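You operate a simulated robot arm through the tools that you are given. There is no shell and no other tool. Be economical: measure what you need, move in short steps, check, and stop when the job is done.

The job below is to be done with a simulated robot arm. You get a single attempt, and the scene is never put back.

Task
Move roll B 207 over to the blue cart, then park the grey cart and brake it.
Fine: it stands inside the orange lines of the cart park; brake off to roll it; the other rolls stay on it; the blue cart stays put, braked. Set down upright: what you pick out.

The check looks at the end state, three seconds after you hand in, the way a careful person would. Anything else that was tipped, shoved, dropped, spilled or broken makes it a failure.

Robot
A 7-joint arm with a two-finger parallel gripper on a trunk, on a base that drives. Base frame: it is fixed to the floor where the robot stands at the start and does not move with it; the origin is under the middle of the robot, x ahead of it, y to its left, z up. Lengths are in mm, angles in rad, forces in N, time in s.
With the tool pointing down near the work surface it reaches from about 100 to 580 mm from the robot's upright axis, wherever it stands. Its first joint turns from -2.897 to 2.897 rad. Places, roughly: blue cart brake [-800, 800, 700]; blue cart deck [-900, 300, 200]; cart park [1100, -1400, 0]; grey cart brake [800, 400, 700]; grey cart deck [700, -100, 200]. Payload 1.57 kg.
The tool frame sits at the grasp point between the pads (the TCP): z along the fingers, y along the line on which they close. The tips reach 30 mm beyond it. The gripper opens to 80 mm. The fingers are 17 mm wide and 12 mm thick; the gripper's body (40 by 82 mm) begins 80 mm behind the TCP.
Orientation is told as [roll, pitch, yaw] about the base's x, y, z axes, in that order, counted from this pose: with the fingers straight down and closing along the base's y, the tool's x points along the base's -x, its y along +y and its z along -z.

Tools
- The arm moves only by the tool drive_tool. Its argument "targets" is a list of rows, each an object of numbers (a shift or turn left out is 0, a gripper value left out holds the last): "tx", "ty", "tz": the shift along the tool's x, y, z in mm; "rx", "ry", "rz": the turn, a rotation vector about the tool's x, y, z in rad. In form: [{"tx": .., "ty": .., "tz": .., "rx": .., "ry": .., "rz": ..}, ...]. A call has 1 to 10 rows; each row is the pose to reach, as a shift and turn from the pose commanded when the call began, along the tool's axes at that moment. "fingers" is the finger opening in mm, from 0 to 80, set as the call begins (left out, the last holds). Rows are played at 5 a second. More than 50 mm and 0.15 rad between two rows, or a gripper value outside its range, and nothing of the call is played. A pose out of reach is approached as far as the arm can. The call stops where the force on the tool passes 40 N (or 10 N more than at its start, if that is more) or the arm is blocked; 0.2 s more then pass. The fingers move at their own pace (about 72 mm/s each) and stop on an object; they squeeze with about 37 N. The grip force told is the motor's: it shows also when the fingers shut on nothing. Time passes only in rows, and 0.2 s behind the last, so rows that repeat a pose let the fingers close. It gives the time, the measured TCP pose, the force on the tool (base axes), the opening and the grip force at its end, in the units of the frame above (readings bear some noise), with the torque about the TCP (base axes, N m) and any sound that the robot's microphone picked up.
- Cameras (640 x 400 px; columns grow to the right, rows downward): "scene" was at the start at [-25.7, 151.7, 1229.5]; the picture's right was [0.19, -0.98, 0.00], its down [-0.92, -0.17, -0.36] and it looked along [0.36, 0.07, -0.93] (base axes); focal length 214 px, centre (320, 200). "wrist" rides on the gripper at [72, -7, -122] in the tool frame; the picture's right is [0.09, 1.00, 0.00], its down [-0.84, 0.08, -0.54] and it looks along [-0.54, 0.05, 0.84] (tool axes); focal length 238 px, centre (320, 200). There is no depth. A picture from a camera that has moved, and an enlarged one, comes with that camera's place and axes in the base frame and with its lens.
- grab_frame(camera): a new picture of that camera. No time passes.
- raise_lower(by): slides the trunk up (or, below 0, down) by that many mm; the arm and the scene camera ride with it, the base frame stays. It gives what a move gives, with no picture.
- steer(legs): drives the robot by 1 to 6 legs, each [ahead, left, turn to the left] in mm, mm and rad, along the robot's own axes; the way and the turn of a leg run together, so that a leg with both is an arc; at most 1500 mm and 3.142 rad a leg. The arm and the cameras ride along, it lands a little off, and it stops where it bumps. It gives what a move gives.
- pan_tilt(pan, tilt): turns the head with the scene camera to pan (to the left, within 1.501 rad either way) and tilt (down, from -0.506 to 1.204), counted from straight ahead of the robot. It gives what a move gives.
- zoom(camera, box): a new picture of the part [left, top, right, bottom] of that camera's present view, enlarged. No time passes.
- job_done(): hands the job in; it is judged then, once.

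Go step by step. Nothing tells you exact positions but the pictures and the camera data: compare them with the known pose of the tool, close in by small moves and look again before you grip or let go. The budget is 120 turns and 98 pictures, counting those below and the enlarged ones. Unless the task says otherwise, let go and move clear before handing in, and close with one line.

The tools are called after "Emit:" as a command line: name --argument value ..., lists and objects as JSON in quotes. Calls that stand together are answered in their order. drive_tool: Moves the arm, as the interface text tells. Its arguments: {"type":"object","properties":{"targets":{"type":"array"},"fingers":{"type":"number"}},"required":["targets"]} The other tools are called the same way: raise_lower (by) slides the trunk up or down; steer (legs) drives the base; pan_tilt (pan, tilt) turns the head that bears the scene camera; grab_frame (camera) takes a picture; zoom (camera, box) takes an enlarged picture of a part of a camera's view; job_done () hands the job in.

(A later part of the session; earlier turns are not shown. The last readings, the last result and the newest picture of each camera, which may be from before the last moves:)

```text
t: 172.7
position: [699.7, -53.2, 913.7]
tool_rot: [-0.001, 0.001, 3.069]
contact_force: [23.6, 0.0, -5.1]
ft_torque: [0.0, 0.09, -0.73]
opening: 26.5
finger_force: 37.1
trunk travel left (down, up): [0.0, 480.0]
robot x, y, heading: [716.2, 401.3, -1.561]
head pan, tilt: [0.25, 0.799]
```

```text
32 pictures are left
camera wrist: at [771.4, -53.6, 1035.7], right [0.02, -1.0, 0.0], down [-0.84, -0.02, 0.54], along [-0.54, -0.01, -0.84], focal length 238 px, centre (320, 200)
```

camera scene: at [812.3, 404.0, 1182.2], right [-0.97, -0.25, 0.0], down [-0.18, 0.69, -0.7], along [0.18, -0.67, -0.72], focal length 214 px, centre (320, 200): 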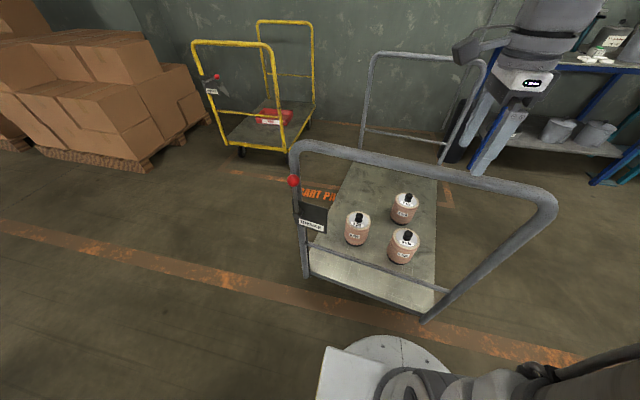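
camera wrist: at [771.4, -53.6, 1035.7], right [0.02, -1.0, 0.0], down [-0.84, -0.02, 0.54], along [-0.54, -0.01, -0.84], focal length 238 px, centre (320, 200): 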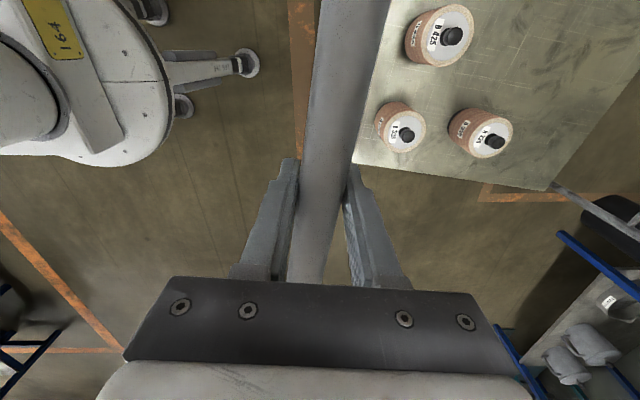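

The cart behaves like all wheels swivel and yaws clockwise to about −0.12, so I'll push on the −x side of the handle to turn it back.

Emit:
drive_tool --targets '[{"tz": 0}, {"tz": 0}, {"tz": 0}, {"tz": 0}]' --fingers 80

Emit:
drive_tool --targets '[{"tz": -36}, {"tz": -72}, {"tz": -72, "ty": -45, "rz": 0.045}, {"tz": -72, "ty": -92, "rz": 0.045}]'

Emit:
steer --legs '[[80, -120, 0]]'

Emit:
grab_frame --camera "wrist"

Emit:
grab_frame --camera "scene"

```text
t: 173.7
position: [696.6, -54.7, 914.4]
tool_rot: [-0.003, 0.001, 3.067]
contact_force: [-1.0, 0.0, -0.4]
ft_torque: [-0.03, -0.03, 0.0]
opening: 80.1
finger_force: 0.2
trunk travel left (down, up): [0.0, 480.0]
robot x, y, heading: [713.7, 397.7, -1.561]
head pan, tilt: [0.25, 0.799]
```

```text
t: 174.7
position: [704.8, 36.8, 982.6]
tool_rot: [-0.001, 0.001, 3.022]
contact_force: [-0.4, 0.0, -0.1]
ft_torque: [0.04, -0.01, -0.02]
opening: 79.7
finger_force: 0.1
trunk travel left (down, up): [0.0, 480.0]
robot x, y, heading: [710.8, 399.3, -1.562]
head pan, tilt: [0.25, 0.799]
```

```text
t: 176.2
position: [587.5, -43.9, 984.0]
tool_rot: [0.0, -0.001, 3.023]
contact_force: [1.2, 0.2, 0.2]
ft_torque: [0.0, -0.02, -0.01]
opening: 80.0
finger_force: 0.1
trunk travel left (down, up): [0.0, 480.0]
robot x, y, heading: [595.2, 322.1, -1.563]
head pan, tilt: [0.25, 0.799]
```

```text
31 pictures are left
camera wrist: at [659.3, -46.6, 1104.9], right [-0.03, -1.0, 0.0], down [-0.84, 0.02, 0.54], along [-0.54, 0.01, -0.84], focal length 238 px, centre (320, 200)
```

wrist: 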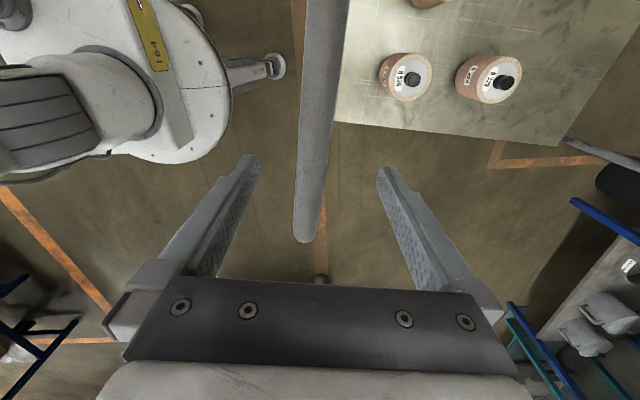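

```text
30 pictures are left
camera scene: at [754.5, 324.0, 1182.2], right [-0.97, -0.25, 0.0], down [-0.18, 0.69, -0.7], along [0.18, -0.67, -0.72], focal length 214 px, centre (320, 200)
```

scene: 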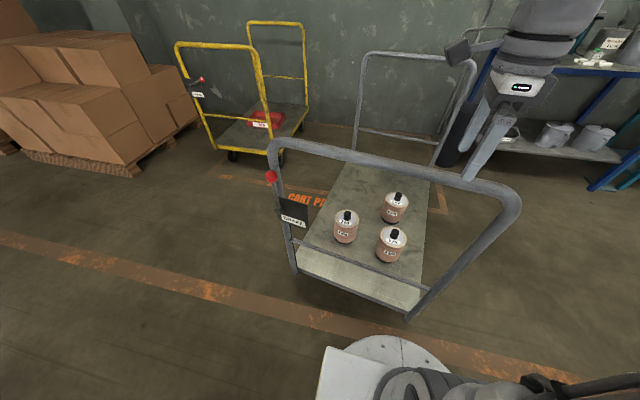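

Emit:
drive_tool --targets '[{"tz": 36}, {"tz": 70}]'

Emit:
drive_tool --targets '[{"tz": 0}, {"tz": 0}, {"tz": 0}, {"tz": 0}]' --fingers 0

Emit:
drive_tool --targets '[{"ty": 2}, {"ty": 6}, {"ty": 13}, {"ty": 23}, {"ty": 36}, {"ty": 49}, {"ty": 62}, {"ty": 75}, {"ty": 88}, {"ty": 101}]'

Emit:
grab_frame --camera "wrist"

```text
t: 176.8
position: [586.4, -43.7, 912.7]
tool_rot: [0.0, 0.001, 3.022]
contact_force: [-1.2, -0.1, 0.5]
ft_torque: [0.03, -0.02, -0.02]
opening: 79.9
finger_force: 0.0
trunk travel left (down, up): [0.0, 480.0]
robot x, y, heading: [593.7, 324.2, -1.567]
head pan, tilt: [0.25, 0.799]
```

```text
t: 177.8
position: [586.1, -43.5, 914.1]
tool_rot: [-0.002, 0.001, 3.023]
contact_force: [5.9, 0.9, -0.1]
ft_torque: [0.24, -0.16, -0.68]
opening: 25.8
finger_force: 37.1
trunk travel left (down, up): [0.0, 480.0]
robot x, y, heading: [593.6, 315.7, -1.563]
head pan, tilt: [0.25, 0.799]
```

```text
t: 180.0
position: [578.9, -147.6, 913.0]
tool_rot: [0.001, 0.002, 3.023]
contact_force: [21.1, -9.8, -6.3]
ft_torque: [-0.07, -0.06, -0.63]
opening: 26.4
finger_force: 37.5
trunk travel left (down, up): [0.0, 480.0]
robot x, y, heading: [591.6, 318.2, -1.568]
head pan, tilt: [0.25, 0.799]
```

```text
29 pictures are left
camera wrist: at [649.8, -149.0, 1035.0], right [-0.03, -1.0, 0.0], down [-0.84, 0.02, 0.54], along [-0.54, 0.01, -0.84], focal length 238 px, centre (320, 200)
```

wrist: 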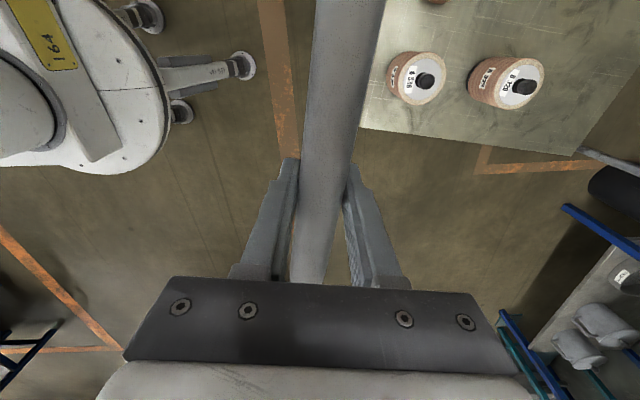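

I need a stronger lateral correction than bar friction gives. I release and go to the outside of the +x post to push the handle end toward −x.

Emit:
drive_tool --targets '[{"tz": 0}, {"tz": 0}, {"tz": 0}, {"tz": 0}]' --fingers 80

Emit:
drive_tool --targets '[{"tz": -36}, {"tz": -72}, {"tz": -72, "ty": -30, "rz": -0.1}, {"tz": -72, "ty": -30, "rz": -0.12}]'

Emit:
drive_tool --targets '[{"tz": 0}, {"tz": 0}, {"tz": 0}]' --fingers 0

Emit:
steer --legs '[[0, 400, 0]]'

Emit:
grab_frame --camera "scene"

Emit:
grab_frame --camera "wrist"

```text
t: 181.0
position: [576.0, -143.6, 913.7]
tool_rot: [-0.003, 0.002, 3.024]
contact_force: [-0.3, 0.4, 0.6]
ft_torque: [0.03, 0.03, -0.02]
opening: 80.1
finger_force: 0.0
trunk travel left (down, up): [0.0, 480.0]
robot x, y, heading: [596.0, 318.9, -1.568]
head pan, tilt: [0.25, 0.799]
```

```text
t: 182.0
position: [578.1, -113.2, 985.8]
tool_rot: [0.001, -0.002, -3.139]
contact_force: [-0.7, 0.8, 0.1]
ft_torque: [-0.02, 0.02, -0.01]
opening: 80.0
finger_force: 0.1
trunk travel left (down, up): [0.0, 480.0]
robot x, y, heading: [596.3, 320.7, -1.563]
head pan, tilt: [0.25, 0.799]
```

```text
t: 182.8
position: [578.5, -114.0, 986.3]
tool_rot: [0.0, 0.0, -3.139]
contact_force: [1.5, 0.3, -0.5]
ft_torque: [-0.01, 0.0, -0.01]
opening: 0.0
finger_force: 18.4
trunk travel left (down, up): [0.0, 480.0]
robot x, y, heading: [595.9, 322.6, -1.566]
head pan, tilt: [0.25, 0.799]
```

```text
t: 186.4
position: [978.2, -112.3, 985.3]
tool_rot: [0.0, 0.0, -3.14]
contact_force: [0.2, -0.9, -0.1]
ft_torque: [-0.01, 0.04, 0.04]
opening: 0.0
finger_force: 21.3
trunk travel left (down, up): [0.0, 480.0]
robot x, y, heading: [993.5, 318.9, -1.564]
head pan, tilt: [0.25, 0.799]
```

```text
28 pictures are left
camera scene: at [1155.0, 326.5, 1182.2], right [-0.97, -0.25, 0.0], down [-0.18, 0.69, -0.7], along [0.18, -0.67, -0.72], focal length 214 px, centre (320, 200)
```

scene: 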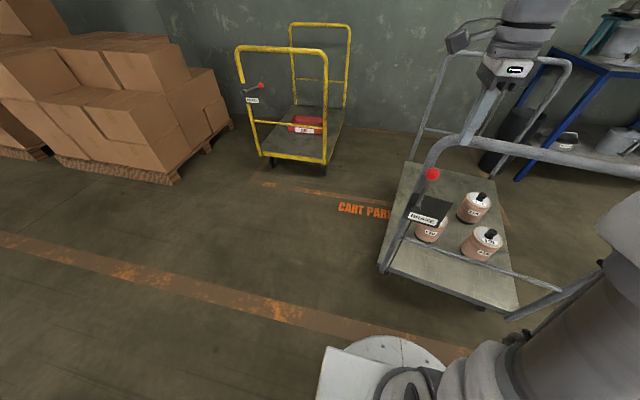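

```text
27 pictures are left
camera wrist: at [1050.5, -104.6, 1107.2], right [0.09, -1.0, 0.0], down [-0.84, -0.08, 0.54], along [-0.54, -0.05, -0.84], focal length 238 px, centre (320, 200)
```

wrist: 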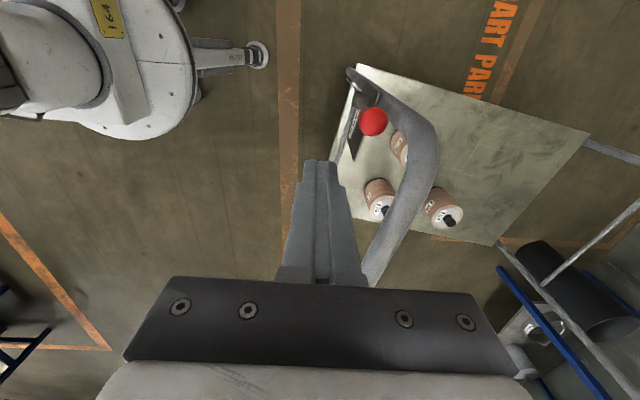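

The post is at about (995, −214), ball at (988, −168). I go outside it at x≈1035, lower, and push toward −x.

Emit:
drive_tool --targets '[{"tx": 40}, {"tx": 60}, {"tx": 60, "ty": 45}, {"tx": 60, "ty": 90}, {"tx": 60, "ty": 104}, {"tx": 60, "ty": 104, "tz": 40}, {"tx": 60, "ty": 104, "tz": 80}, {"tx": 60, "ty": 104, "tz": 96}]'

Emit:
drive_tool --targets '[{"tx": -8}, {"tx": -16}, {"tx": -22}, {"tx": -28}, {"tx": -34}, {"tx": -40}, {"tx": -46}, {"tx": -52}, {"tx": -58}, {"tx": -64}]'

Emit:
grab_frame --camera "wrist"

```text
t: 188.2
position: [1039.8, -215.4, 892.0]
tool_rot: [0.0, 0.0, -3.14]
contact_force: [0.2, 0.1, 0.5]
ft_torque: [0.0, 0.02, -0.02]
opening: 0.0
finger_force: 21.7
trunk travel left (down, up): [0.0, 480.0]
robot x, y, heading: [993.9, 325.9, -1.56]
head pan, tilt: [0.25, 0.799]
```

```text
t: 189.7
position: [1008.4, -214.1, 891.0]
tool_rot: [0.0, 0.015, -3.125]
contact_force: [4.9, 0.2, 1.3]
ft_torque: [0.03, -0.05, -0.05]
opening: 0.0
finger_force: 21.3
trunk travel left (down, up): [0.0, 480.0]
robot x, y, heading: [995.3, 324.4, -1.562]
head pan, tilt: [0.25, 0.799]
stopped in row 7: the force on the tool passed its limit at 46 N (the readings are from after the stop); the commanded pose is now the measured one
```

```text
26 pictures are left
camera wrist: at [1077.9, -206.8, 1013.6], right [0.11, -0.99, 0.0], down [-0.84, -0.09, 0.53], along [-0.53, -0.06, -0.85], focal length 238 px, centre (320, 200)
```

wrist: 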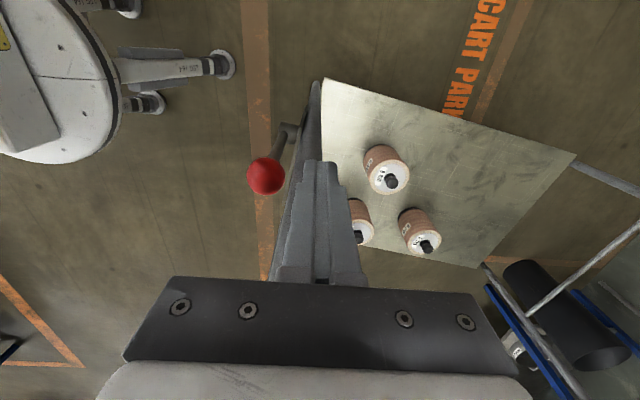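

Force seems velocity-dependent (it decays after stopping), so I push the post slowly.

Emit:
drive_tool --targets '[{"tx": -2}, {"tx": -4}, {"tx": -6}, {"tx": -8}, {"tx": -10}, {"tx": -12}, {"tx": -14}, {"tx": -16}, {"tx": -18}, {"tx": -20}]'

Emit:
drive_tool --targets '[{"tx": -2}, {"tx": -4}, {"tx": -6}, {"tx": -8}, {"tx": -10}, {"tx": -12}, {"tx": -14}, {"tx": -16}, {"tx": -18}, {"tx": -20}]'

Emit:
grab_frame --camera "wrist"

```text
t: 191.9
position: [992.8, -216.5, 891.2]
tool_rot: [0.004, 0.022, -3.122]
contact_force: [31.7, -16.3, 11.8]
ft_torque: [-0.02, -0.19, -0.08]
opening: 0.0
finger_force: 20.8
trunk travel left (down, up): [0.0, 480.0]
robot x, y, heading: [996.9, 324.9, -1.562]
head pan, tilt: [0.25, 0.799]
```

```text
t: 194.1
position: [967.4, -215.2, 890.4]
tool_rot: [0.0, 0.013, -3.126]
contact_force: [-0.3, 0.3, -0.6]
ft_torque: [0.03, -0.02, 0.0]
opening: 0.0
finger_force: 21.4
trunk travel left (down, up): [0.0, 480.0]
robot x, y, heading: [999.8, 320.1, -1.561]
head pan, tilt: [0.25, 0.799]
```

```text
25 pictures are left
camera wrist: at [1035.8, -207.6, 1012.7], right [0.11, -0.99, 0.0], down [-0.84, -0.09, 0.53], along [-0.53, -0.06, -0.85], focal length 238 px, centre (320, 200)
```

wrist: 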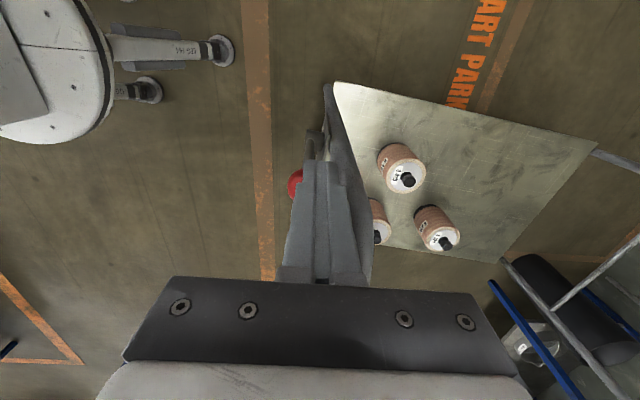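

That worked: yaw is reduced to about −0.08 before the finger slipped past the post. I reposition outside the post and repeat.

Emit:
drive_tool --targets '[{"tx": 30}, {"tx": 50}, {"tx": 50, "ty": 25}, {"tx": 50, "ty": 46}]'

Emit:
drive_tool --targets '[{"tx": -15}, {"tx": -30}, {"tx": -40}, {"tx": -44}, {"tx": -47}, {"tx": -50}, {"tx": -53, "ty": 1}, {"tx": -56, "ty": 2}, {"tx": -59, "ty": 3}, {"tx": -62, "ty": 4}]'

Emit:
drive_tool --targets '[{"tx": -2, "ty": 1}, {"tx": -4, "ty": 2}, {"tx": -6, "ty": 3}, {"tx": -8, "ty": 4}, {"tx": -10, "ty": 5}, {"tx": -12, "ty": 7}, {"tx": -14, "ty": 9}, {"tx": -16, "ty": 11}, {"tx": -18, "ty": 13}, {"tx": -20, "ty": 15}]'

Emit:
grab_frame --camera "wrist"

```text
t: 195.1
position: [1016.4, -260.0, 891.6]
tool_rot: [-0.001, 0.014, -3.129]
contact_force: [0.6, 0.2, 0.2]
ft_torque: [0.0, 0.0, -0.03]
opening: 0.0
finger_force: 21.5
trunk travel left (down, up): [0.0, 480.0]
robot x, y, heading: [996.6, 322.1, -1.56]
head pan, tilt: [0.25, 0.799]
```

```text
t: 197.3
position: [955.0, -265.1, 890.3]
tool_rot: [0.0, 0.015, -3.129]
contact_force: [0.0, -0.7, 0.7]
ft_torque: [0.01, 0.02, -0.01]
opening: 0.3
finger_force: 21.1
trunk travel left (down, up): [0.0, 480.0]
robot x, y, heading: [997.5, 322.7, -1.563]
head pan, tilt: [0.25, 0.799]
```

```text
t: 199.5
position: [934.7, -279.7, 889.4]
tool_rot: [-0.001, 0.016, -3.126]
contact_force: [0.0, 0.8, -0.4]
ft_torque: [0.02, -0.03, -0.02]
opening: 0.2
finger_force: 21.3
trunk travel left (down, up): [0.0, 480.0]
robot x, y, heading: [996.7, 325.6, -1.561]
head pan, tilt: [0.25, 0.799]
```

```text
24 pictures are left
camera wrist: at [1004.9, -273.0, 1012.1], right [0.11, -0.99, 0.0], down [-0.84, -0.09, 0.53], along [-0.53, -0.06, -0.85], focal length 238 px, centre (320, 200)
```

wrist: 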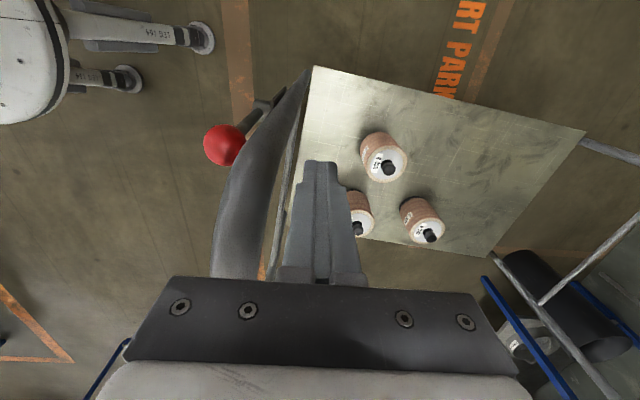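

The cart didn't move this time; the finger passed inside the post (now at about (945, −243)). I go back outside and push while following its drift.

Emit:
drive_tool --targets '[{"tx": 40}, {"tx": 78}, {"tx": 78, "ty": -20}, {"tx": 78, "ty": -37}]'

Emit:
drive_tool --targets '[{"tx": -15}, {"tx": -30}, {"tx": -40}, {"tx": -44}, {"tx": -47, "ty": 1}, {"tx": -50, "ty": 2}, {"tx": -53, "ty": 4}, {"tx": -56, "ty": 5}, {"tx": -59, "ty": 7}, {"tx": -62, "ty": 8}]'

Emit:
grab_frame --camera "wrist"

```text
t: 200.5
position: [1013.1, -241.3, 891.5]
tool_rot: [0.001, 0.013, -3.126]
contact_force: [-0.1, -0.5, 0.5]
ft_torque: [0.0, 0.02, -0.02]
opening: 0.0
finger_force: 22.0
trunk travel left (down, up): [0.0, 480.0]
robot x, y, heading: [997.2, 321.6, -1.56]
head pan, tilt: [0.25, 0.799]
```

```text
t: 202.7
position: [947.0, -249.9, 890.3]
tool_rot: [-0.001, 0.009, -3.132]
contact_force: [2.3, -2.4, -0.5]
ft_torque: [-0.13, -0.24, 0.06]
opening: 0.1
finger_force: 21.8
trunk travel left (down, up): [0.0, 480.0]
robot x, y, heading: [997.4, 325.3, -1.561]
head pan, tilt: [0.25, 0.799]
```

```text
23 pictures are left
camera wrist: at [1017.6, -243.5, 1012.6], right [0.1, -0.99, 0.0], down [-0.84, -0.09, 0.53], along [-0.53, -0.05, -0.85], focal length 238 px, centre (320, 200)
```

wrist: 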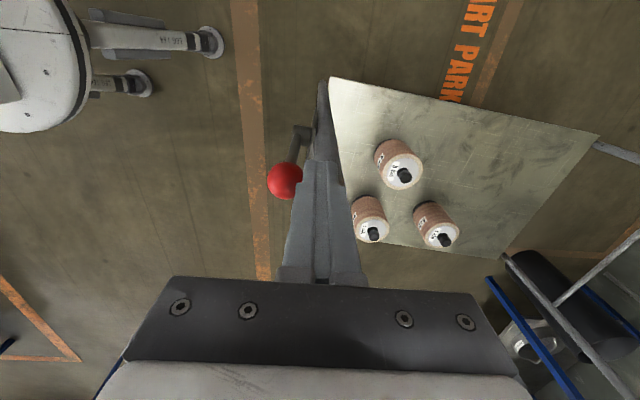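

Emit:
drive_tool --targets '[{"tx": 12}, {"tx": 20, "ty": 8}, {"tx": 20, "ty": 14}, {"tx": 12, "ty": 14}, {"tx": 6, "ty": 15}, {"tx": 3, "ty": 16}, {"tx": 0, "ty": 18}, {"tx": -3, "ty": 20}, {"tx": -6, "ty": 22}, {"tx": -9, "ty": 24}]'

Emit:
drive_tool --targets '[{"tx": -2, "ty": 1}, {"tx": -4, "ty": 2}, {"tx": -6, "ty": 3}, {"tx": -8, "ty": 4}, {"tx": -10, "ty": 5}, {"tx": -12, "ty": 6}, {"tx": -14, "ty": 7}, {"tx": -16, "ty": 8}, {"tx": -18, "ty": 9}, {"tx": -20, "ty": 10}]'

Emit:
grab_frame --camera "wrist"

```text
t: 204.9
position: [942.1, -274.2, 890.2]
tool_rot: [-0.001, 0.014, -3.127]
contact_force: [0.3, -0.4, 0.8]
ft_torque: [0.02, 0.0, 0.03]
opening: 0.0
finger_force: 21.3
trunk travel left (down, up): [0.0, 480.0]
robot x, y, heading: [997.4, 321.4, -1.564]
head pan, tilt: [0.25, 0.799]
```

```text
t: 207.1
position: [928.2, -285.9, 888.9]
tool_rot: [-0.003, 0.019, -3.122]
contact_force: [26.7, -12.4, 1.6]
ft_torque: [-0.26, -0.52, 0.04]
opening: 0.3
finger_force: 21.1
trunk travel left (down, up): [0.0, 480.0]
robot x, y, heading: [998.6, 320.6, -1.563]
head pan, tilt: [0.25, 0.799]
```

```text
22 pictures are left
camera wrist: at [996.5, -278.2, 1011.6], right [0.11, -0.99, 0.0], down [-0.85, -0.09, 0.53], along [-0.52, -0.06, -0.85], focal length 238 px, centre (320, 200)
```

wrist: 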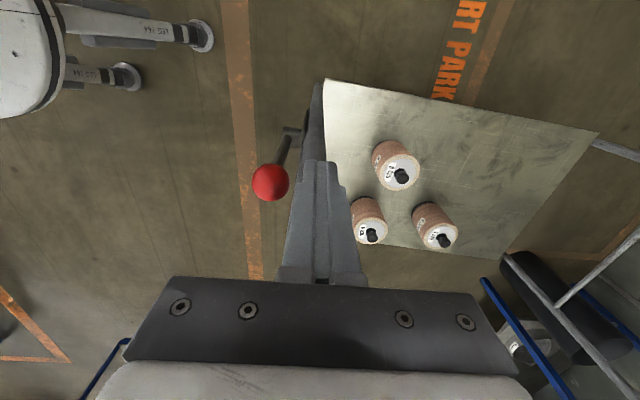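

Yaw is down to about −0.06 with firm contact. I continue.

Emit:
drive_tool --targets '[{"tx": -2, "ty": 1}, {"tx": -4, "ty": 2}, {"tx": -6, "ty": 3}, {"tx": -8, "ty": 4}, {"tx": -10, "ty": 5}, {"tx": -12, "ty": 6}, {"tx": -14, "ty": 7}, {"tx": -16, "ty": 8}, {"tx": -18, "ty": 9}, {"tx": -20, "ty": 10}]'

Emit:
drive_tool --targets '[{"tx": -2, "ty": 1}, {"tx": -4, "ty": 2}, {"tx": -6, "ty": 3}, {"tx": -8, "ty": 4}, {"tx": -10, "ty": 5}, {"tx": -12, "ty": 6}, {"tx": -14, "ty": 7}, {"tx": -16, "ty": 8}, {"tx": -18, "ty": 9}, {"tx": -20, "ty": 10}]'

Emit:
grab_frame --camera "wrist"

```text
t: 209.3
position: [901.3, -295.6, 888.0]
tool_rot: [0.001, 0.013, -3.128]
contact_force: [0.5, 0.6, 0.2]
ft_torque: [0.04, -0.01, -0.02]
opening: 0.0
finger_force: 21.3
trunk travel left (down, up): [0.0, 480.0]
robot x, y, heading: [996.4, 321.4, -1.564]
head pan, tilt: [0.25, 0.799]
```

```text
t: 211.5
position: [882.9, -306.0, 889.1]
tool_rot: [0.001, 0.012, -3.127]
contact_force: [0.0, -0.1, -0.3]
ft_torque: [0.01, -0.02, -0.02]
opening: 0.4
finger_force: 21.2
trunk travel left (down, up): [0.0, 480.0]
robot x, y, heading: [999.7, 322.4, -1.563]
head pan, tilt: [0.25, 0.799]
```

```text
21 pictures are left
camera wrist: at [952.0, -298.5, 1011.0], right [0.11, -0.99, 0.0], down [-0.84, -0.09, 0.53], along [-0.53, -0.06, -0.85], focal length 238 px, centre (320, 200)
```

wrist: 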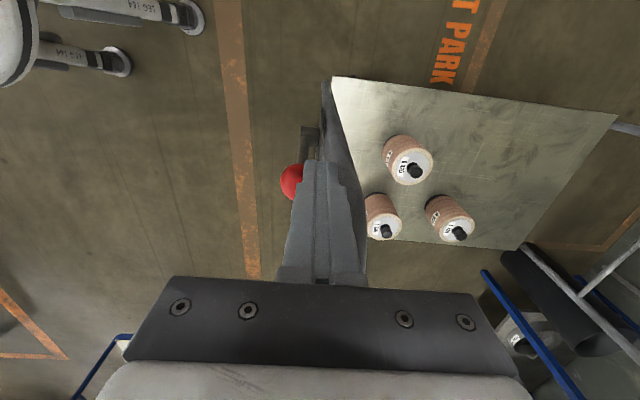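

Yaw is now about 0, cart centre about (613, −788). I raise, retract, and move the robot to the middle of the handle for the next push.

Emit:
drive_tool --targets '[{"tz": -45}, {"tz": -95}, {"tz": -95, "tx": 20, "ty": -40}, {"tz": -95, "tx": 40, "ty": -80}, {"tz": -95, "tx": 60, "ty": -120}, {"tz": -95, "tx": 80, "ty": -160}, {"tz": -95, "tx": 100, "ty": -200}, {"tz": -95, "tx": 115, "ty": -240}, {"tz": -95, "tx": 115, "ty": -260}]' --fingers 80

Emit:
steer --legs '[[0, -385, 0], [275, 0, -0.01]]'

Emit:
grab_frame --camera "wrist"

```text
t: 213.5
position: [993.1, -43.2, 985.6]
tool_rot: [0.0, 0.013, -3.128]
contact_force: [0.7, 0.0, -0.1]
ft_torque: [0.02, 0.0, -0.01]
opening: 79.8
finger_force: 0.1
out of reach, approached as far as the arm can: row 2
trunk travel left (down, up): [0.0, 480.0]
robot x, y, heading: [999.2, 326.0, -1.562]
head pan, tilt: [0.25, 0.799]
```

```text
t: 219.0
position: [601.8, -326.9, 986.8]
tool_rot: [0.0, 0.016, 3.137]
contact_force: [-0.6, -0.8, 0.0]
ft_torque: [-0.01, -0.01, 0.01]
opening: 80.0
finger_force: 0.0
trunk travel left (down, up): [0.0, 480.0]
robot x, y, heading: [612.8, 40.4, -1.586]
head pan, tilt: [0.25, 0.799]
```

```text
20 pictures are left
camera wrist: at [671.9, -321.5, 1109.0], right [0.09, -1.0, 0.0], down [-0.84, -0.07, 0.53], along [-0.53, -0.05, -0.85], focal length 238 px, centre (320, 200)
```

wrist: 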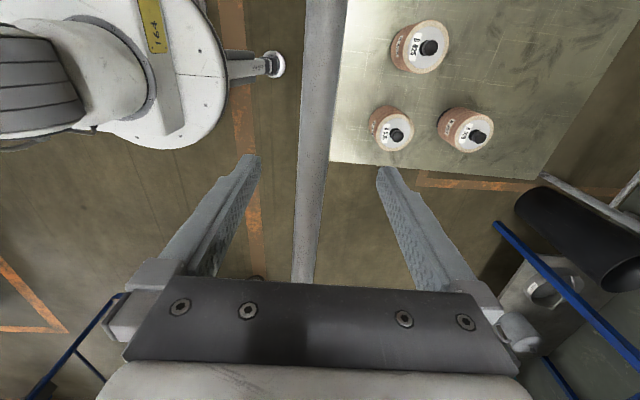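

The bar is square at y≈−325. I grip and push straight −y.

Emit:
drive_tool --targets '[{"tx": 8, "tz": 36}, {"tx": 8, "tz": 72}]'

Emit:
drive_tool --targets '[{"tz": 0}, {"tz": 0}, {"tz": 0}, {"tz": 0}]' --fingers 0

Emit:
drive_tool --targets '[{"ty": 2}, {"ty": 6}, {"ty": 12}, {"ty": 19}, {"ty": 27}, {"ty": 35}, {"ty": 43}, {"ty": 51}, {"ty": 57}, {"ty": 60}]'

Emit:
grab_frame --camera "wrist"

```text
t: 219.6
position: [611.6, -327.6, 915.5]
tool_rot: [0.002, 0.013, 3.136]
contact_force: [0.0, 0.0, 0.3]
ft_torque: [-0.03, -0.01, 0.0]
opening: 80.1
finger_force: 0.0
trunk travel left (down, up): [0.0, 480.0]
robot x, y, heading: [613.4, 38.9, -1.577]
head pan, tilt: [0.25, 0.799]
```

```text
t: 220.6
position: [609.6, -325.8, 915.6]
tool_rot: [-0.002, 0.013, 3.133]
contact_force: [-12.0, 7.3, -0.6]
ft_torque: [0.0, 0.79, -0.43]
opening: 26.2
finger_force: 36.4
trunk travel left (down, up): [0.0, 480.0]
robot x, y, heading: [617.7, 39.9, -1.582]
head pan, tilt: [0.25, 0.799]
```

```text
t: 222.8
position: [608.8, -386.7, 916.0]
tool_rot: [0.002, 0.013, 3.134]
contact_force: [-23.7, 7.8, 1.0]
ft_torque: [-0.05, 0.01, 0.72]
opening: 25.8
finger_force: 37.1
trunk travel left (down, up): [0.0, 480.0]
robot x, y, heading: [610.2, 41.6, -1.585]
head pan, tilt: [0.25, 0.799]
```

```text
19 pictures are left
camera wrist: at [678.7, -381.0, 1037.2], right [0.09, -1.0, 0.0], down [-0.84, -0.07, 0.53], along [-0.53, -0.05, -0.85], focal length 238 px, centre (320, 200)
```

wrist: 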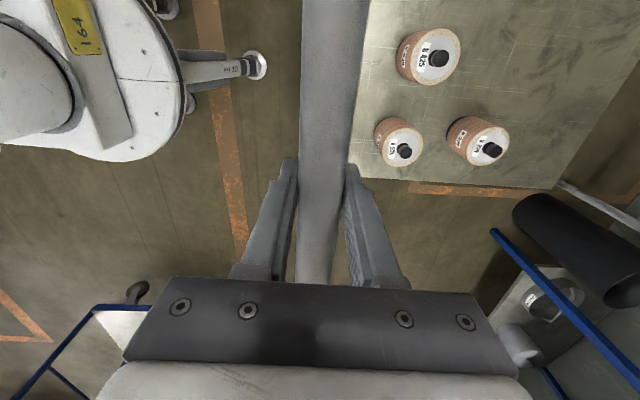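

Cart stays square. I continue pushing.

Emit:
drive_tool --targets '[{"ty": 2}, {"ty": 7, "tx": 1}, {"ty": 14, "tx": 2}, {"ty": 23, "tx": 3}, {"ty": 33, "tx": 4}, {"ty": 43, "tx": 5}, {"ty": 53, "tx": 6}, {"ty": 62, "tx": 7}, {"ty": 68, "tx": 8}, {"ty": 71, "tx": 8}]'

Emit:
drive_tool --targets '[{"ty": 2}, {"ty": 7}, {"ty": 14}, {"ty": 23}, {"ty": 33}, {"ty": 43}, {"ty": 53}, {"ty": 62}, {"ty": 68}, {"ty": 71}]'

Emit:
grab_frame --camera "wrist"

```text
t: 225.0
position: [616.4, -457.9, 915.6]
tool_rot: [0.002, 0.01, 3.136]
contact_force: [-23.7, 4.4, -1.4]
ft_torque: [-0.06, 0.01, 0.69]
opening: 26.8
finger_force: 37.5
trunk travel left (down, up): [0.0, 480.0]
robot x, y, heading: [612.0, 36.9, -1.587]
head pan, tilt: [0.25, 0.799]
```

```text
t: 227.2
position: [615.5, -529.0, 915.3]
tool_rot: [0.0, 0.013, 3.135]
contact_force: [-24.6, 5.0, -1.6]
ft_torque: [-0.01, -0.04, 0.72]
opening: 26.7
finger_force: 37.5
trunk travel left (down, up): [0.0, 480.0]
robot x, y, heading: [613.1, 40.1, -1.586]
head pan, tilt: [0.25, 0.799]
```

```text
18 pictures are left
camera wrist: at [685.6, -524.1, 1037.0], right [0.09, -1.0, 0.0], down [-0.84, -0.07, 0.53], along [-0.53, -0.05, -0.85], focal length 238 px, centre (320, 200)
```

wrist: 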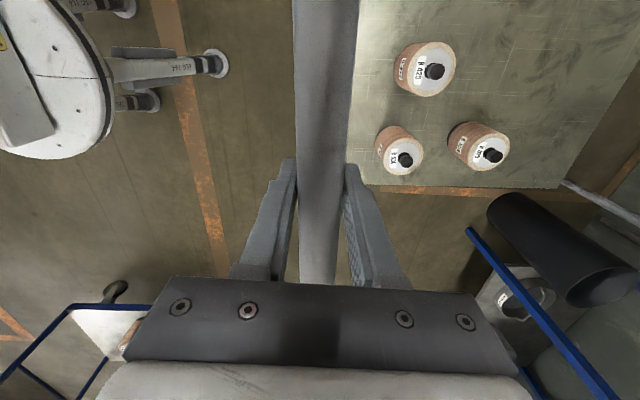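

Yaw is now about +0.07. I correct from the other side: push the −x post toward +x from outside.

Emit:
drive_tool --targets '[{"tz": 0}, {"tz": 0}, {"tz": 0}, {"tz": 0}]' --fingers 80

Emit:
drive_tool --targets '[{"tz": -36}, {"tz": -72}, {"tz": -75, "ty": -45}, {"tz": -75, "ty": -90}, {"tz": -75, "ty": -130}]'

Emit:
steer --legs '[[150, -260, 0.01]]'

Emit:
drive_tool --targets '[{"tx": -40}, {"tx": -80}, {"tx": -110}]' --fingers 0

Emit:
grab_frame --camera "wrist"

Emit:
grab_frame --camera "scene"

```text
t: 228.2
position: [618.5, -529.2, 914.1]
tool_rot: [-0.001, 0.014, 3.137]
contact_force: [0.2, 0.1, 0.6]
ft_torque: [0.03, -0.02, 0.0]
opening: 79.9
finger_force: 0.0
trunk travel left (down, up): [0.0, 480.0]
robot x, y, heading: [612.3, 36.5, -1.585]
head pan, tilt: [0.25, 0.799]
```

```text
t: 229.4
position: [615.7, -397.3, 988.7]
tool_rot: [-0.003, 0.014, 3.137]
contact_force: [-0.3, -1.0, -1.2]
ft_torque: [0.04, 0.0, -0.01]
opening: 80.1
finger_force: 0.2
trunk travel left (down, up): [0.0, 480.0]
robot x, y, heading: [609.7, 37.3, -1.579]
head pan, tilt: [0.25, 0.799]
```

```text
t: 231.9
position: [361.6, -548.8, 989.6]
tool_rot: [-0.001, 0.015, -3.135]
contact_force: [0.7, -0.8, -0.1]
ft_torque: [-0.02, 0.0, 0.01]
opening: 79.9
finger_force: 0.0
trunk travel left (down, up): [0.0, 480.0]
robot x, y, heading: [351.7, -116.5, -1.564]
head pan, tilt: [0.25, 0.799]
```

```text
t: 232.7
position: [250.8, -549.7, 986.8]
tool_rot: [0.003, 0.015, -3.132]
contact_force: [-0.3, 0.6, -0.3]
ft_torque: [0.0, 0.0, 0.03]
opening: 0.1
finger_force: 18.5
trunk travel left (down, up): [0.0, 480.0]
robot x, y, heading: [352.5, -109.0, -1.568]
head pan, tilt: [0.25, 0.799]
```

```text
17 pictures are left
camera wrist: at [320.8, -542.2, 1108.8], right [0.1, -0.99, 0.0], down [-0.84, -0.08, 0.53], along [-0.53, -0.06, -0.85], focal length 238 px, centre (320, 200)
```

wrist: 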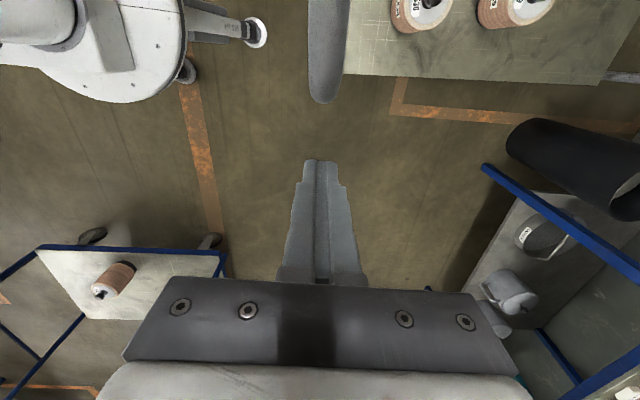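

```text
16 pictures are left
camera scene: at [511.8, -107.4, 1182.2], right [-0.97, -0.25, 0.0], down [-0.18, 0.69, -0.7], along [0.17, -0.68, -0.72], focal length 214 px, centre (320, 200)
```

scene: 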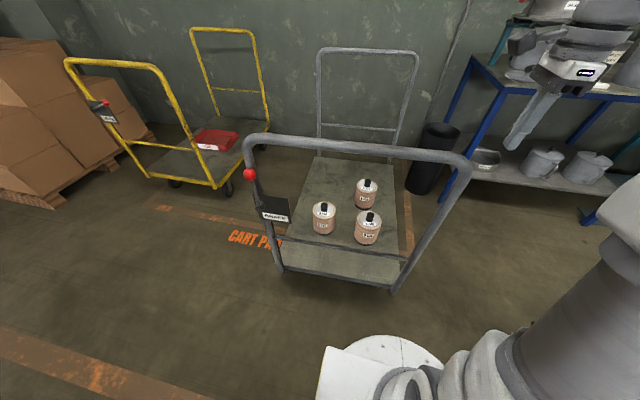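

Emit:
drive_tool --targets '[{"ty": 6, "tz": 40}, {"ty": 6, "tz": 80}, {"ty": 6, "tz": 97}, {"tx": 12, "ty": 6, "tz": 97}, {"tx": 20, "ty": 6, "tz": 97}, {"tx": 23, "ty": 7, "tz": 97}, {"tx": 26, "ty": 9, "tz": 97}, {"tx": 29, "ty": 11, "tz": 97}, {"tx": 32, "ty": 13, "tz": 97}, {"tx": 35, "ty": 15, "tz": 97}]'

Emit:
drive_tool --targets '[{"tx": 2, "ty": 1}, {"tx": 4, "ty": 2}, {"tx": 6, "ty": 4}, {"tx": 8, "ty": 5}, {"tx": 10, "ty": 6}, {"tx": 12, "ty": 8}, {"tx": 14, "ty": 9}, {"tx": 16, "ty": 10}, {"tx": 18, "ty": 12}, {"tx": 20, "ty": 13}]'

Emit:
grab_frame --camera "wrist"

```text
t: 234.9
position: [283.1, -564.1, 891.5]
tool_rot: [0.005, 0.007, -3.137]
contact_force: [-32.2, -5.8, 1.1]
ft_torque: [-0.36, 0.78, 0.2]
opening: 0.0
finger_force: 21.2
trunk travel left (down, up): [0.0, 480.0]
robot x, y, heading: [354.8, -112.2, -1.569]
head pan, tilt: [0.25, 0.799]
```

```text
t: 237.1
position: [305.1, -576.5, 891.3]
tool_rot: [0.004, 0.009, -3.137]
contact_force: [-28.3, -18.9, 2.8]
ft_torque: [-0.67, 0.81, -0.03]
opening: 0.0
finger_force: 21.4
trunk travel left (down, up): [0.0, 480.0]
robot x, y, heading: [352.0, -109.5, -1.566]
head pan, tilt: [0.25, 0.799]
```

```text
15 pictures are left
camera wrist: at [374.9, -570.5, 1013.0], right [0.1, -1.0, 0.0], down [-0.84, -0.08, 0.53], along [-0.53, -0.06, -0.85], focal length 238 px, centre (320, 200)
```

wrist: 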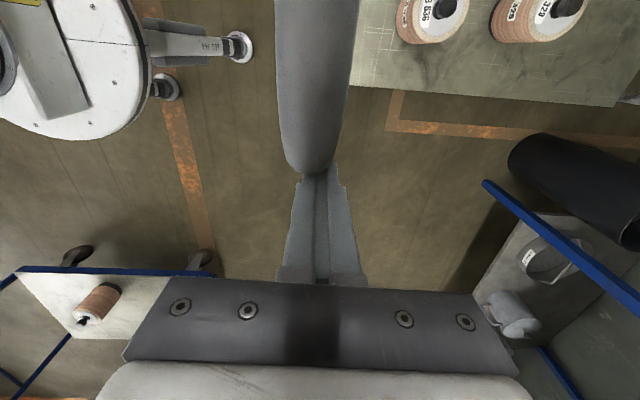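

Good contact. I continue two more slow strokes.

Emit:
drive_tool --targets '[{"tx": 2, "ty": 1}, {"tx": 4, "ty": 2}, {"tx": 6, "ty": 3}, {"tx": 8, "ty": 4}, {"tx": 10, "ty": 5}, {"tx": 12, "ty": 6}, {"tx": 14, "ty": 7}, {"tx": 16, "ty": 9}, {"tx": 18, "ty": 10}, {"tx": 20, "ty": 11}]'

Emit:
drive_tool --targets '[{"tx": 2, "ty": 1}, {"tx": 4, "ty": 2}, {"tx": 6, "ty": 3}, {"tx": 8, "ty": 4}, {"tx": 10, "ty": 5}, {"tx": 12, "ty": 6}, {"tx": 14, "ty": 7}, {"tx": 16, "ty": 9}, {"tx": 18, "ty": 10}, {"tx": 20, "ty": 11}]'

Emit:
grab_frame --camera "wrist"

```text
t: 239.3
position: [328.3, -586.5, 892.2]
tool_rot: [-0.001, 0.015, -3.132]
contact_force: [-0.5, 0.1, 0.7]
ft_torque: [0.02, 0.01, 0.05]
opening: 0.2
finger_force: 21.9
trunk travel left (down, up): [0.0, 480.0]
robot x, y, heading: [349.1, -112.5, -1.57]
head pan, tilt: [0.25, 0.799]
```

```text
t: 241.5
position: [346.3, -599.9, 890.9]
tool_rot: [0.002, 0.012, -3.134]
contact_force: [-10.3, -9.1, -2.1]
ft_torque: [-0.25, 0.33, -0.16]
opening: 0.0
finger_force: 21.8
trunk travel left (down, up): [0.0, 480.0]
robot x, y, heading: [350.3, -109.4, -1.571]
head pan, tilt: [0.25, 0.799]
```

```text
14 pictures are left
camera wrist: at [416.4, -592.2, 1013.9], right [0.1, -1.0, 0.0], down [-0.84, -0.08, 0.53], along [-0.53, -0.06, -0.85], focal length 238 px, centre (320, 200)
```

wrist: 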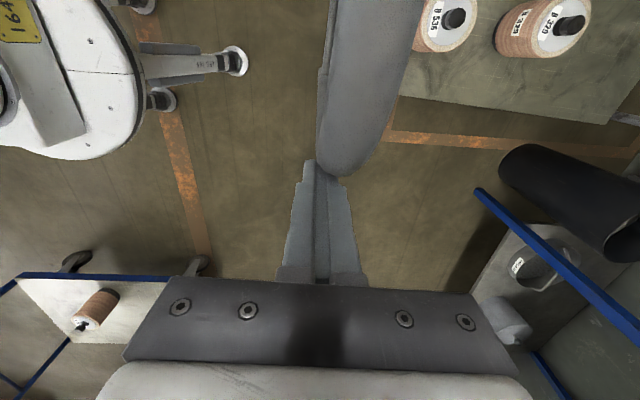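

Yaw is about 0 again; cart centre about (603, −1086). I re-grip at the middle and push on.

Emit:
drive_tool --targets '[{"tx": -15}, {"tx": -15, "tz": -45}, {"tx": -15, "tz": -95}, {"tx": 0, "ty": -40, "tz": -95}, {"tx": 0, "ty": -80, "tz": -95}, {"tx": 0, "ty": -120, "tz": -95}]'

Emit:
steer --legs '[[145, 255, 0]]'

Emit:
drive_tool --targets '[{"tz": 0}, {"tz": 0}, {"tz": 0}]' --fingers 80

Emit:
grab_frame --camera "wrist"

```text
t: 242.9
position: [346.8, -479.2, 986.0]
tool_rot: [0.0, 0.013, -3.135]
contact_force: [0.7, 0.3, -0.4]
ft_torque: [0.05, -0.02, 0.0]
opening: 0.0
finger_force: 21.1
trunk travel left (down, up): [0.0, 480.0]
robot x, y, heading: [354.8, -109.4, -1.572]
head pan, tilt: [0.25, 0.799]
```

```text
t: 245.4
position: [603.8, -624.9, 987.0]
tool_rot: [0.0, 0.012, -3.13]
contact_force: [-0.4, 0.6, 0.4]
ft_torque: [-0.01, 0.02, 0.01]
opening: 0.2
finger_force: 21.3
trunk travel left (down, up): [0.0, 480.0]
robot x, y, heading: [607.2, -255.7, -1.566]
head pan, tilt: [0.25, 0.799]
```

```text
t: 246.2
position: [603.2, -625.1, 987.0]
tool_rot: [-0.001, 0.015, -3.132]
contact_force: [-1.1, 0.0, 0.8]
ft_torque: [0.03, 0.03, 0.02]
opening: 80.1
finger_force: 0.0
trunk travel left (down, up): [0.0, 480.0]
robot x, y, heading: [606.1, -256.4, -1.569]
head pan, tilt: [0.25, 0.799]
```

```text
13 pictures are left
camera wrist: at [674.2, -617.4, 1108.7], right [0.1, -0.99, 0.0], down [-0.84, -0.09, 0.53], along [-0.53, -0.06, -0.85], focal length 238 px, centre (320, 200)
```

wrist: 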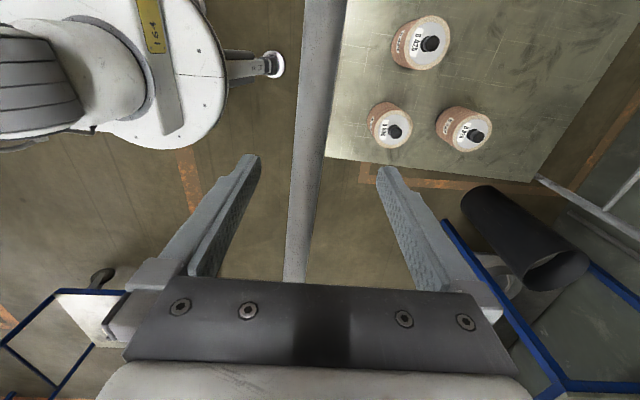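

Emit:
drive_tool --targets '[{"ty": -8}, {"ty": -8, "tz": 36}, {"ty": -8, "tz": 72}]'

Emit:
drive_tool --targets '[{"tz": 0}, {"tz": 0}, {"tz": 0}, {"tz": 0}]' --fingers 0

Emit:
drive_tool --targets '[{"ty": 2}, {"ty": 7}, {"ty": 14, "tx": -1}, {"ty": 23, "tx": -2}, {"ty": 33, "tx": -3}, {"ty": 43, "tx": -4}, {"ty": 53, "tx": -5}, {"ty": 62, "tx": -6}, {"ty": 68, "tx": -6}, {"ty": 71, "tx": -6}]'

Emit:
drive_tool --targets '[{"ty": 2}, {"ty": 7}, {"ty": 14, "tx": -1}, {"ty": 23, "tx": -2}, {"ty": 33, "tx": -3}, {"ty": 43, "tx": -4}, {"ty": 53, "tx": -5}, {"ty": 62, "tx": -6}, {"ty": 68, "tx": -6}, {"ty": 71, "tx": -6}]'

Emit:
grab_frame --camera "wrist"

```text
t: 247.1
position: [605.4, -616.2, 914.7]
tool_rot: [0.003, 0.014, -3.132]
contact_force: [-0.5, -0.1, -0.1]
ft_torque: [-0.05, 0.01, 0.03]
opening: 80.1
finger_force: 0.0
trunk travel left (down, up): [0.0, 480.0]
robot x, y, heading: [607.1, -258.5, -1.568]
head pan, tilt: [0.25, 0.799]
```

```text
t: 248.1
position: [606.1, -616.6, 915.0]
tool_rot: [0.0, 0.015, -3.132]
contact_force: [4.8, 4.8, 0.3]
ft_torque: [0.03, 0.12, -0.53]
opening: 26.5
finger_force: 37.4
trunk travel left (down, up): [0.0, 480.0]
robot x, y, heading: [605.3, -257.5, -1.565]
head pan, tilt: [0.25, 0.799]
```

```text
t: 250.2
position: [602.5, -688.2, 913.4]
tool_rot: [0.002, 0.016, -3.13]
contact_force: [23.5, 6.2, 2.0]
ft_torque: [0.02, 0.1, -0.74]
opening: 27.1
finger_force: 37.4
trunk travel left (down, up): [0.0, 480.0]
robot x, y, heading: [606.4, -255.6, -1.563]
head pan, tilt: [0.25, 0.799]
```

```text
t: 252.4
position: [596.8, -757.9, 914.0]
tool_rot: [0.002, 0.015, -3.13]
contact_force: [24.9, 3.8, -3.7]
ft_torque: [-0.04, 0.11, -0.75]
opening: 27.6
finger_force: 37.0
trunk travel left (down, up): [0.0, 480.0]
robot x, y, heading: [607.5, -257.7, -1.568]
head pan, tilt: [0.25, 0.799]
```

```text
12 pictures are left
camera wrist: at [666.8, -751.5, 1037.3], right [0.1, -0.99, 0.0], down [-0.84, -0.09, 0.53], along [-0.53, -0.06, -0.85], focal length 238 px, centre (320, 200)
```

wrist: 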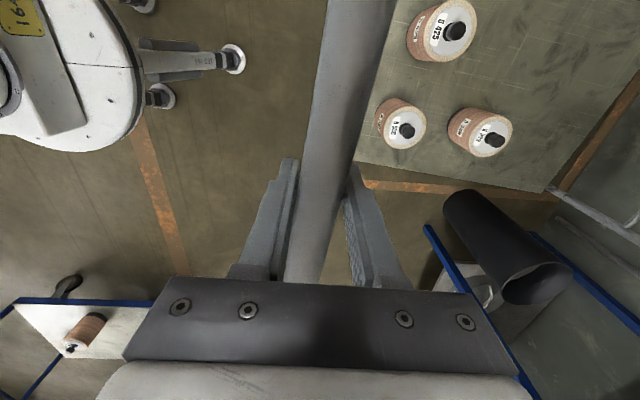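

Yaw about −0.055; the centre is at (618, −1222), with about 225 mm to go. I push another stroke, then re-grip.

Emit:
drive_tool --targets '[{"ty": 2}, {"ty": 7}, {"ty": 14, "tx": -2}, {"ty": 23, "tx": -4}, {"ty": 33, "tx": -6}, {"ty": 43, "tx": -8}, {"ty": 53, "tx": -10}, {"ty": 62, "tx": -11}, {"ty": 68, "tx": -12}, {"ty": 71, "tx": -12}]'

Emit:
drive_tool --targets '[{"tz": 0}, {"tz": 0}, {"tz": 0}, {"tz": 0}]' --fingers 80

Emit:
drive_tool --targets '[{"tz": -36}, {"tz": -72}, {"tz": -75, "ty": -45}, {"tz": -75, "ty": -90}, {"tz": -75, "ty": -135}, {"tz": -75, "ty": -180}, {"tz": -75, "ty": -210}]'

Emit:
steer --legs '[[210, 400, 0]]'

Emit:
grab_frame --camera "wrist"

```text
t: 254.7
position: [585.9, -829.8, 912.7]
tool_rot: [0.0, 0.015, -3.13]
contact_force: [24.0, 0.8, -0.6]
ft_torque: [0.02, 0.12, -0.77]
opening: 27.9
finger_force: 37.5
trunk travel left (down, up): [0.0, 480.0]
robot x, y, heading: [608.8, -255.9, -1.563]
head pan, tilt: [0.25, 0.799]
```

```text
t: 255.7
position: [583.3, -829.8, 914.4]
tool_rot: [0.001, 0.013, -3.13]
contact_force: [-0.3, 0.0, -0.2]
ft_torque: [-0.01, 0.01, -0.03]
opening: 80.0
finger_force: 0.2
trunk travel left (down, up): [0.0, 480.0]
robot x, y, heading: [605.6, -255.5, -1.562]
head pan, tilt: [0.25, 0.799]
```

```text
t: 257.2
position: [581.1, -620.2, 987.6]
tool_rot: [0.001, 0.012, -3.131]
contact_force: [1.3, 0.2, -1.0]
ft_torque: [0.06, 0.04, -0.01]
opening: 80.0
finger_force: 0.0
trunk travel left (down, up): [0.0, 480.0]
robot x, y, heading: [609.1, -256.0, -1.566]
head pan, tilt: [0.25, 0.799]
```

```text
t: 260.8
position: [981.0, -827.9, 989.6]
tool_rot: [0.0, 0.015, -3.136]
contact_force: [0.0, -0.1, 0.4]
ft_torque: [0.0, -0.03, 0.02]
opening: 79.8
finger_force: 0.1
trunk travel left (down, up): [0.0, 480.0]
robot x, y, heading: [1009.7, -464.4, -1.565]
head pan, tilt: [0.25, 0.799]
```

```text
11 pictures are left
camera wrist: at [1050.4, -821.7, 1111.5], right [0.1, -0.99, 0.0], down [-0.84, -0.08, 0.53], along [-0.53, -0.05, -0.85], focal length 238 px, centre (320, 200)
```

wrist: 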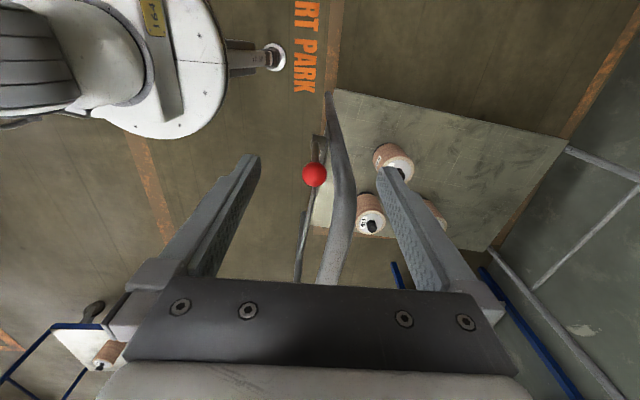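

Cart centre (637, −1282), yaw about −0.1. I use the +x post again to straighten it while advancing.

Emit:
drive_tool --targets '[{"ty": 20}, {"ty": 41}, {"ty": 41}, {"ty": 41, "tz": 45}, {"ty": 41, "tz": 97}]' --fingers 0

Emit:
drive_tool --targets '[{"tx": -10}, {"tx": -20}, {"tx": -27}, {"tx": -30}, {"tx": -33}, {"tx": -36, "ty": 1}, {"tx": -39, "ty": 3}, {"tx": -42, "ty": 5}, {"tx": -44, "ty": 6}, {"tx": -46, "ty": 7}]'

Emit:
grab_frame --camera "wrist"

```text
refused: row 5 steps farther than a row can; nothing moved
```

```text
t: 263.0
position: [933.9, -835.5, 987.9]
tool_rot: [0.001, 0.012, -3.135]
contact_force: [0.0, -0.1, -0.3]
ft_torque: [-0.01, 0.0, -0.01]
opening: 80.0
finger_force: 0.1
trunk travel left (down, up): [0.0, 480.0]
robot x, y, heading: [1010.8, -467.1, -1.571]
head pan, tilt: [0.25, 0.799]
```

```text
10 pictures are left
camera wrist: at [1004.0, -829.9, 1110.6], right [0.1, -1.0, 0.0], down [-0.84, -0.08, 0.53], along [-0.53, -0.05, -0.85], focal length 238 px, centre (320, 200)
```

wrist: 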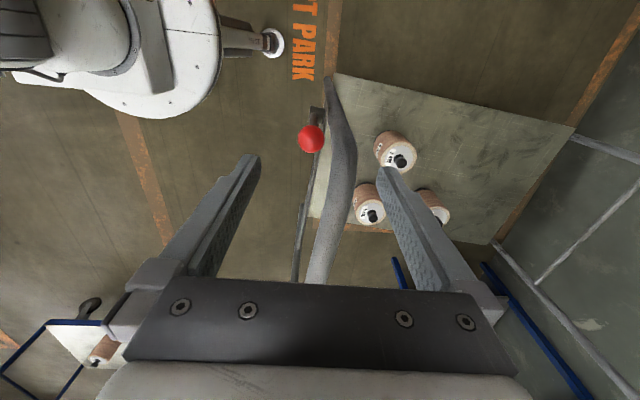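

A row was refused and the tool just moved harmlessly above. I redo the approach properly.

Emit:
drive_tool --targets '[{"tx": 38, "ty": 0}, {"tx": 38, "ty": 32}, {"tx": 38, "ty": 32}, {"tx": 38, "ty": 32, "tz": 45}, {"tx": 38, "ty": 32, "tz": 90}, {"tx": 38, "ty": 32, "tz": 97}]' --fingers 0

Emit:
drive_tool --targets '[{"tx": -6}, {"tx": -11}, {"tx": -14}, {"tx": -17}, {"tx": -20, "ty": 1}, {"tx": -23, "ty": 2}, {"tx": -26, "ty": 4}, {"tx": -28, "ty": 5}, {"tx": -30, "ty": 6}, {"tx": -32, "ty": 7}]'

Emit:
drive_tool --targets '[{"tx": -2, "ty": 1}, {"tx": -4, "ty": 2}, {"tx": -6, "ty": 3}, {"tx": -8, "ty": 4}, {"tx": -10, "ty": 5}, {"tx": -12, "ty": 6}, {"tx": -14, "ty": 8}, {"tx": -16, "ty": 9}, {"tx": -18, "ty": 10}, {"tx": -20, "ty": 12}]'

Emit:
grab_frame --camera "wrist"

```text
t: 264.4
position: [972.0, -868.6, 892.7]
tool_rot: [-0.001, 0.013, -3.134]
contact_force: [0.0, -0.1, -0.3]
ft_torque: [0.0, -0.02, -0.01]
opening: 0.0
finger_force: 21.1
trunk travel left (down, up): [0.0, 480.0]
robot x, y, heading: [1006.9, -465.4, -1.57]
head pan, tilt: [0.25, 0.799]
```

```text
t: 266.6
position: [942.5, -874.2, 892.4]
tool_rot: [-0.001, 0.014, -3.136]
contact_force: [0.4, -0.2, -0.1]
ft_torque: [-0.01, 0.0, -0.01]
opening: 0.0
finger_force: 21.4
trunk travel left (down, up): [0.0, 480.0]
robot x, y, heading: [1009.8, -460.8, -1.575]
head pan, tilt: [0.25, 0.799]
```

```text
t: 268.8
position: [925.2, -888.9, 891.3]
tool_rot: [0.005, 0.02, -3.131]
contact_force: [33.5, -12.1, 8.4]
ft_torque: [-0.04, -0.27, -0.29]
opening: 0.0
finger_force: 22.1
trunk travel left (down, up): [0.0, 480.0]
robot x, y, heading: [1012.0, -464.1, -1.566]
head pan, tilt: [0.25, 0.799]
```

```text
9 pictures are left
camera wrist: at [996.1, -881.8, 1014.5], right [0.1, -0.99, 0.01], down [-0.85, -0.08, 0.53], along [-0.52, -0.06, -0.85], focal length 238 px, centre (320, 200)
```

wrist: 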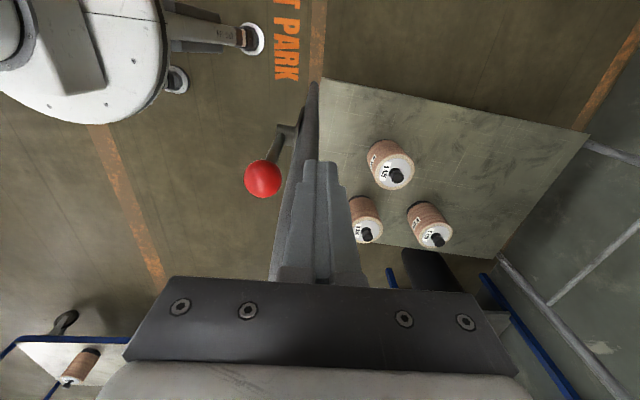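

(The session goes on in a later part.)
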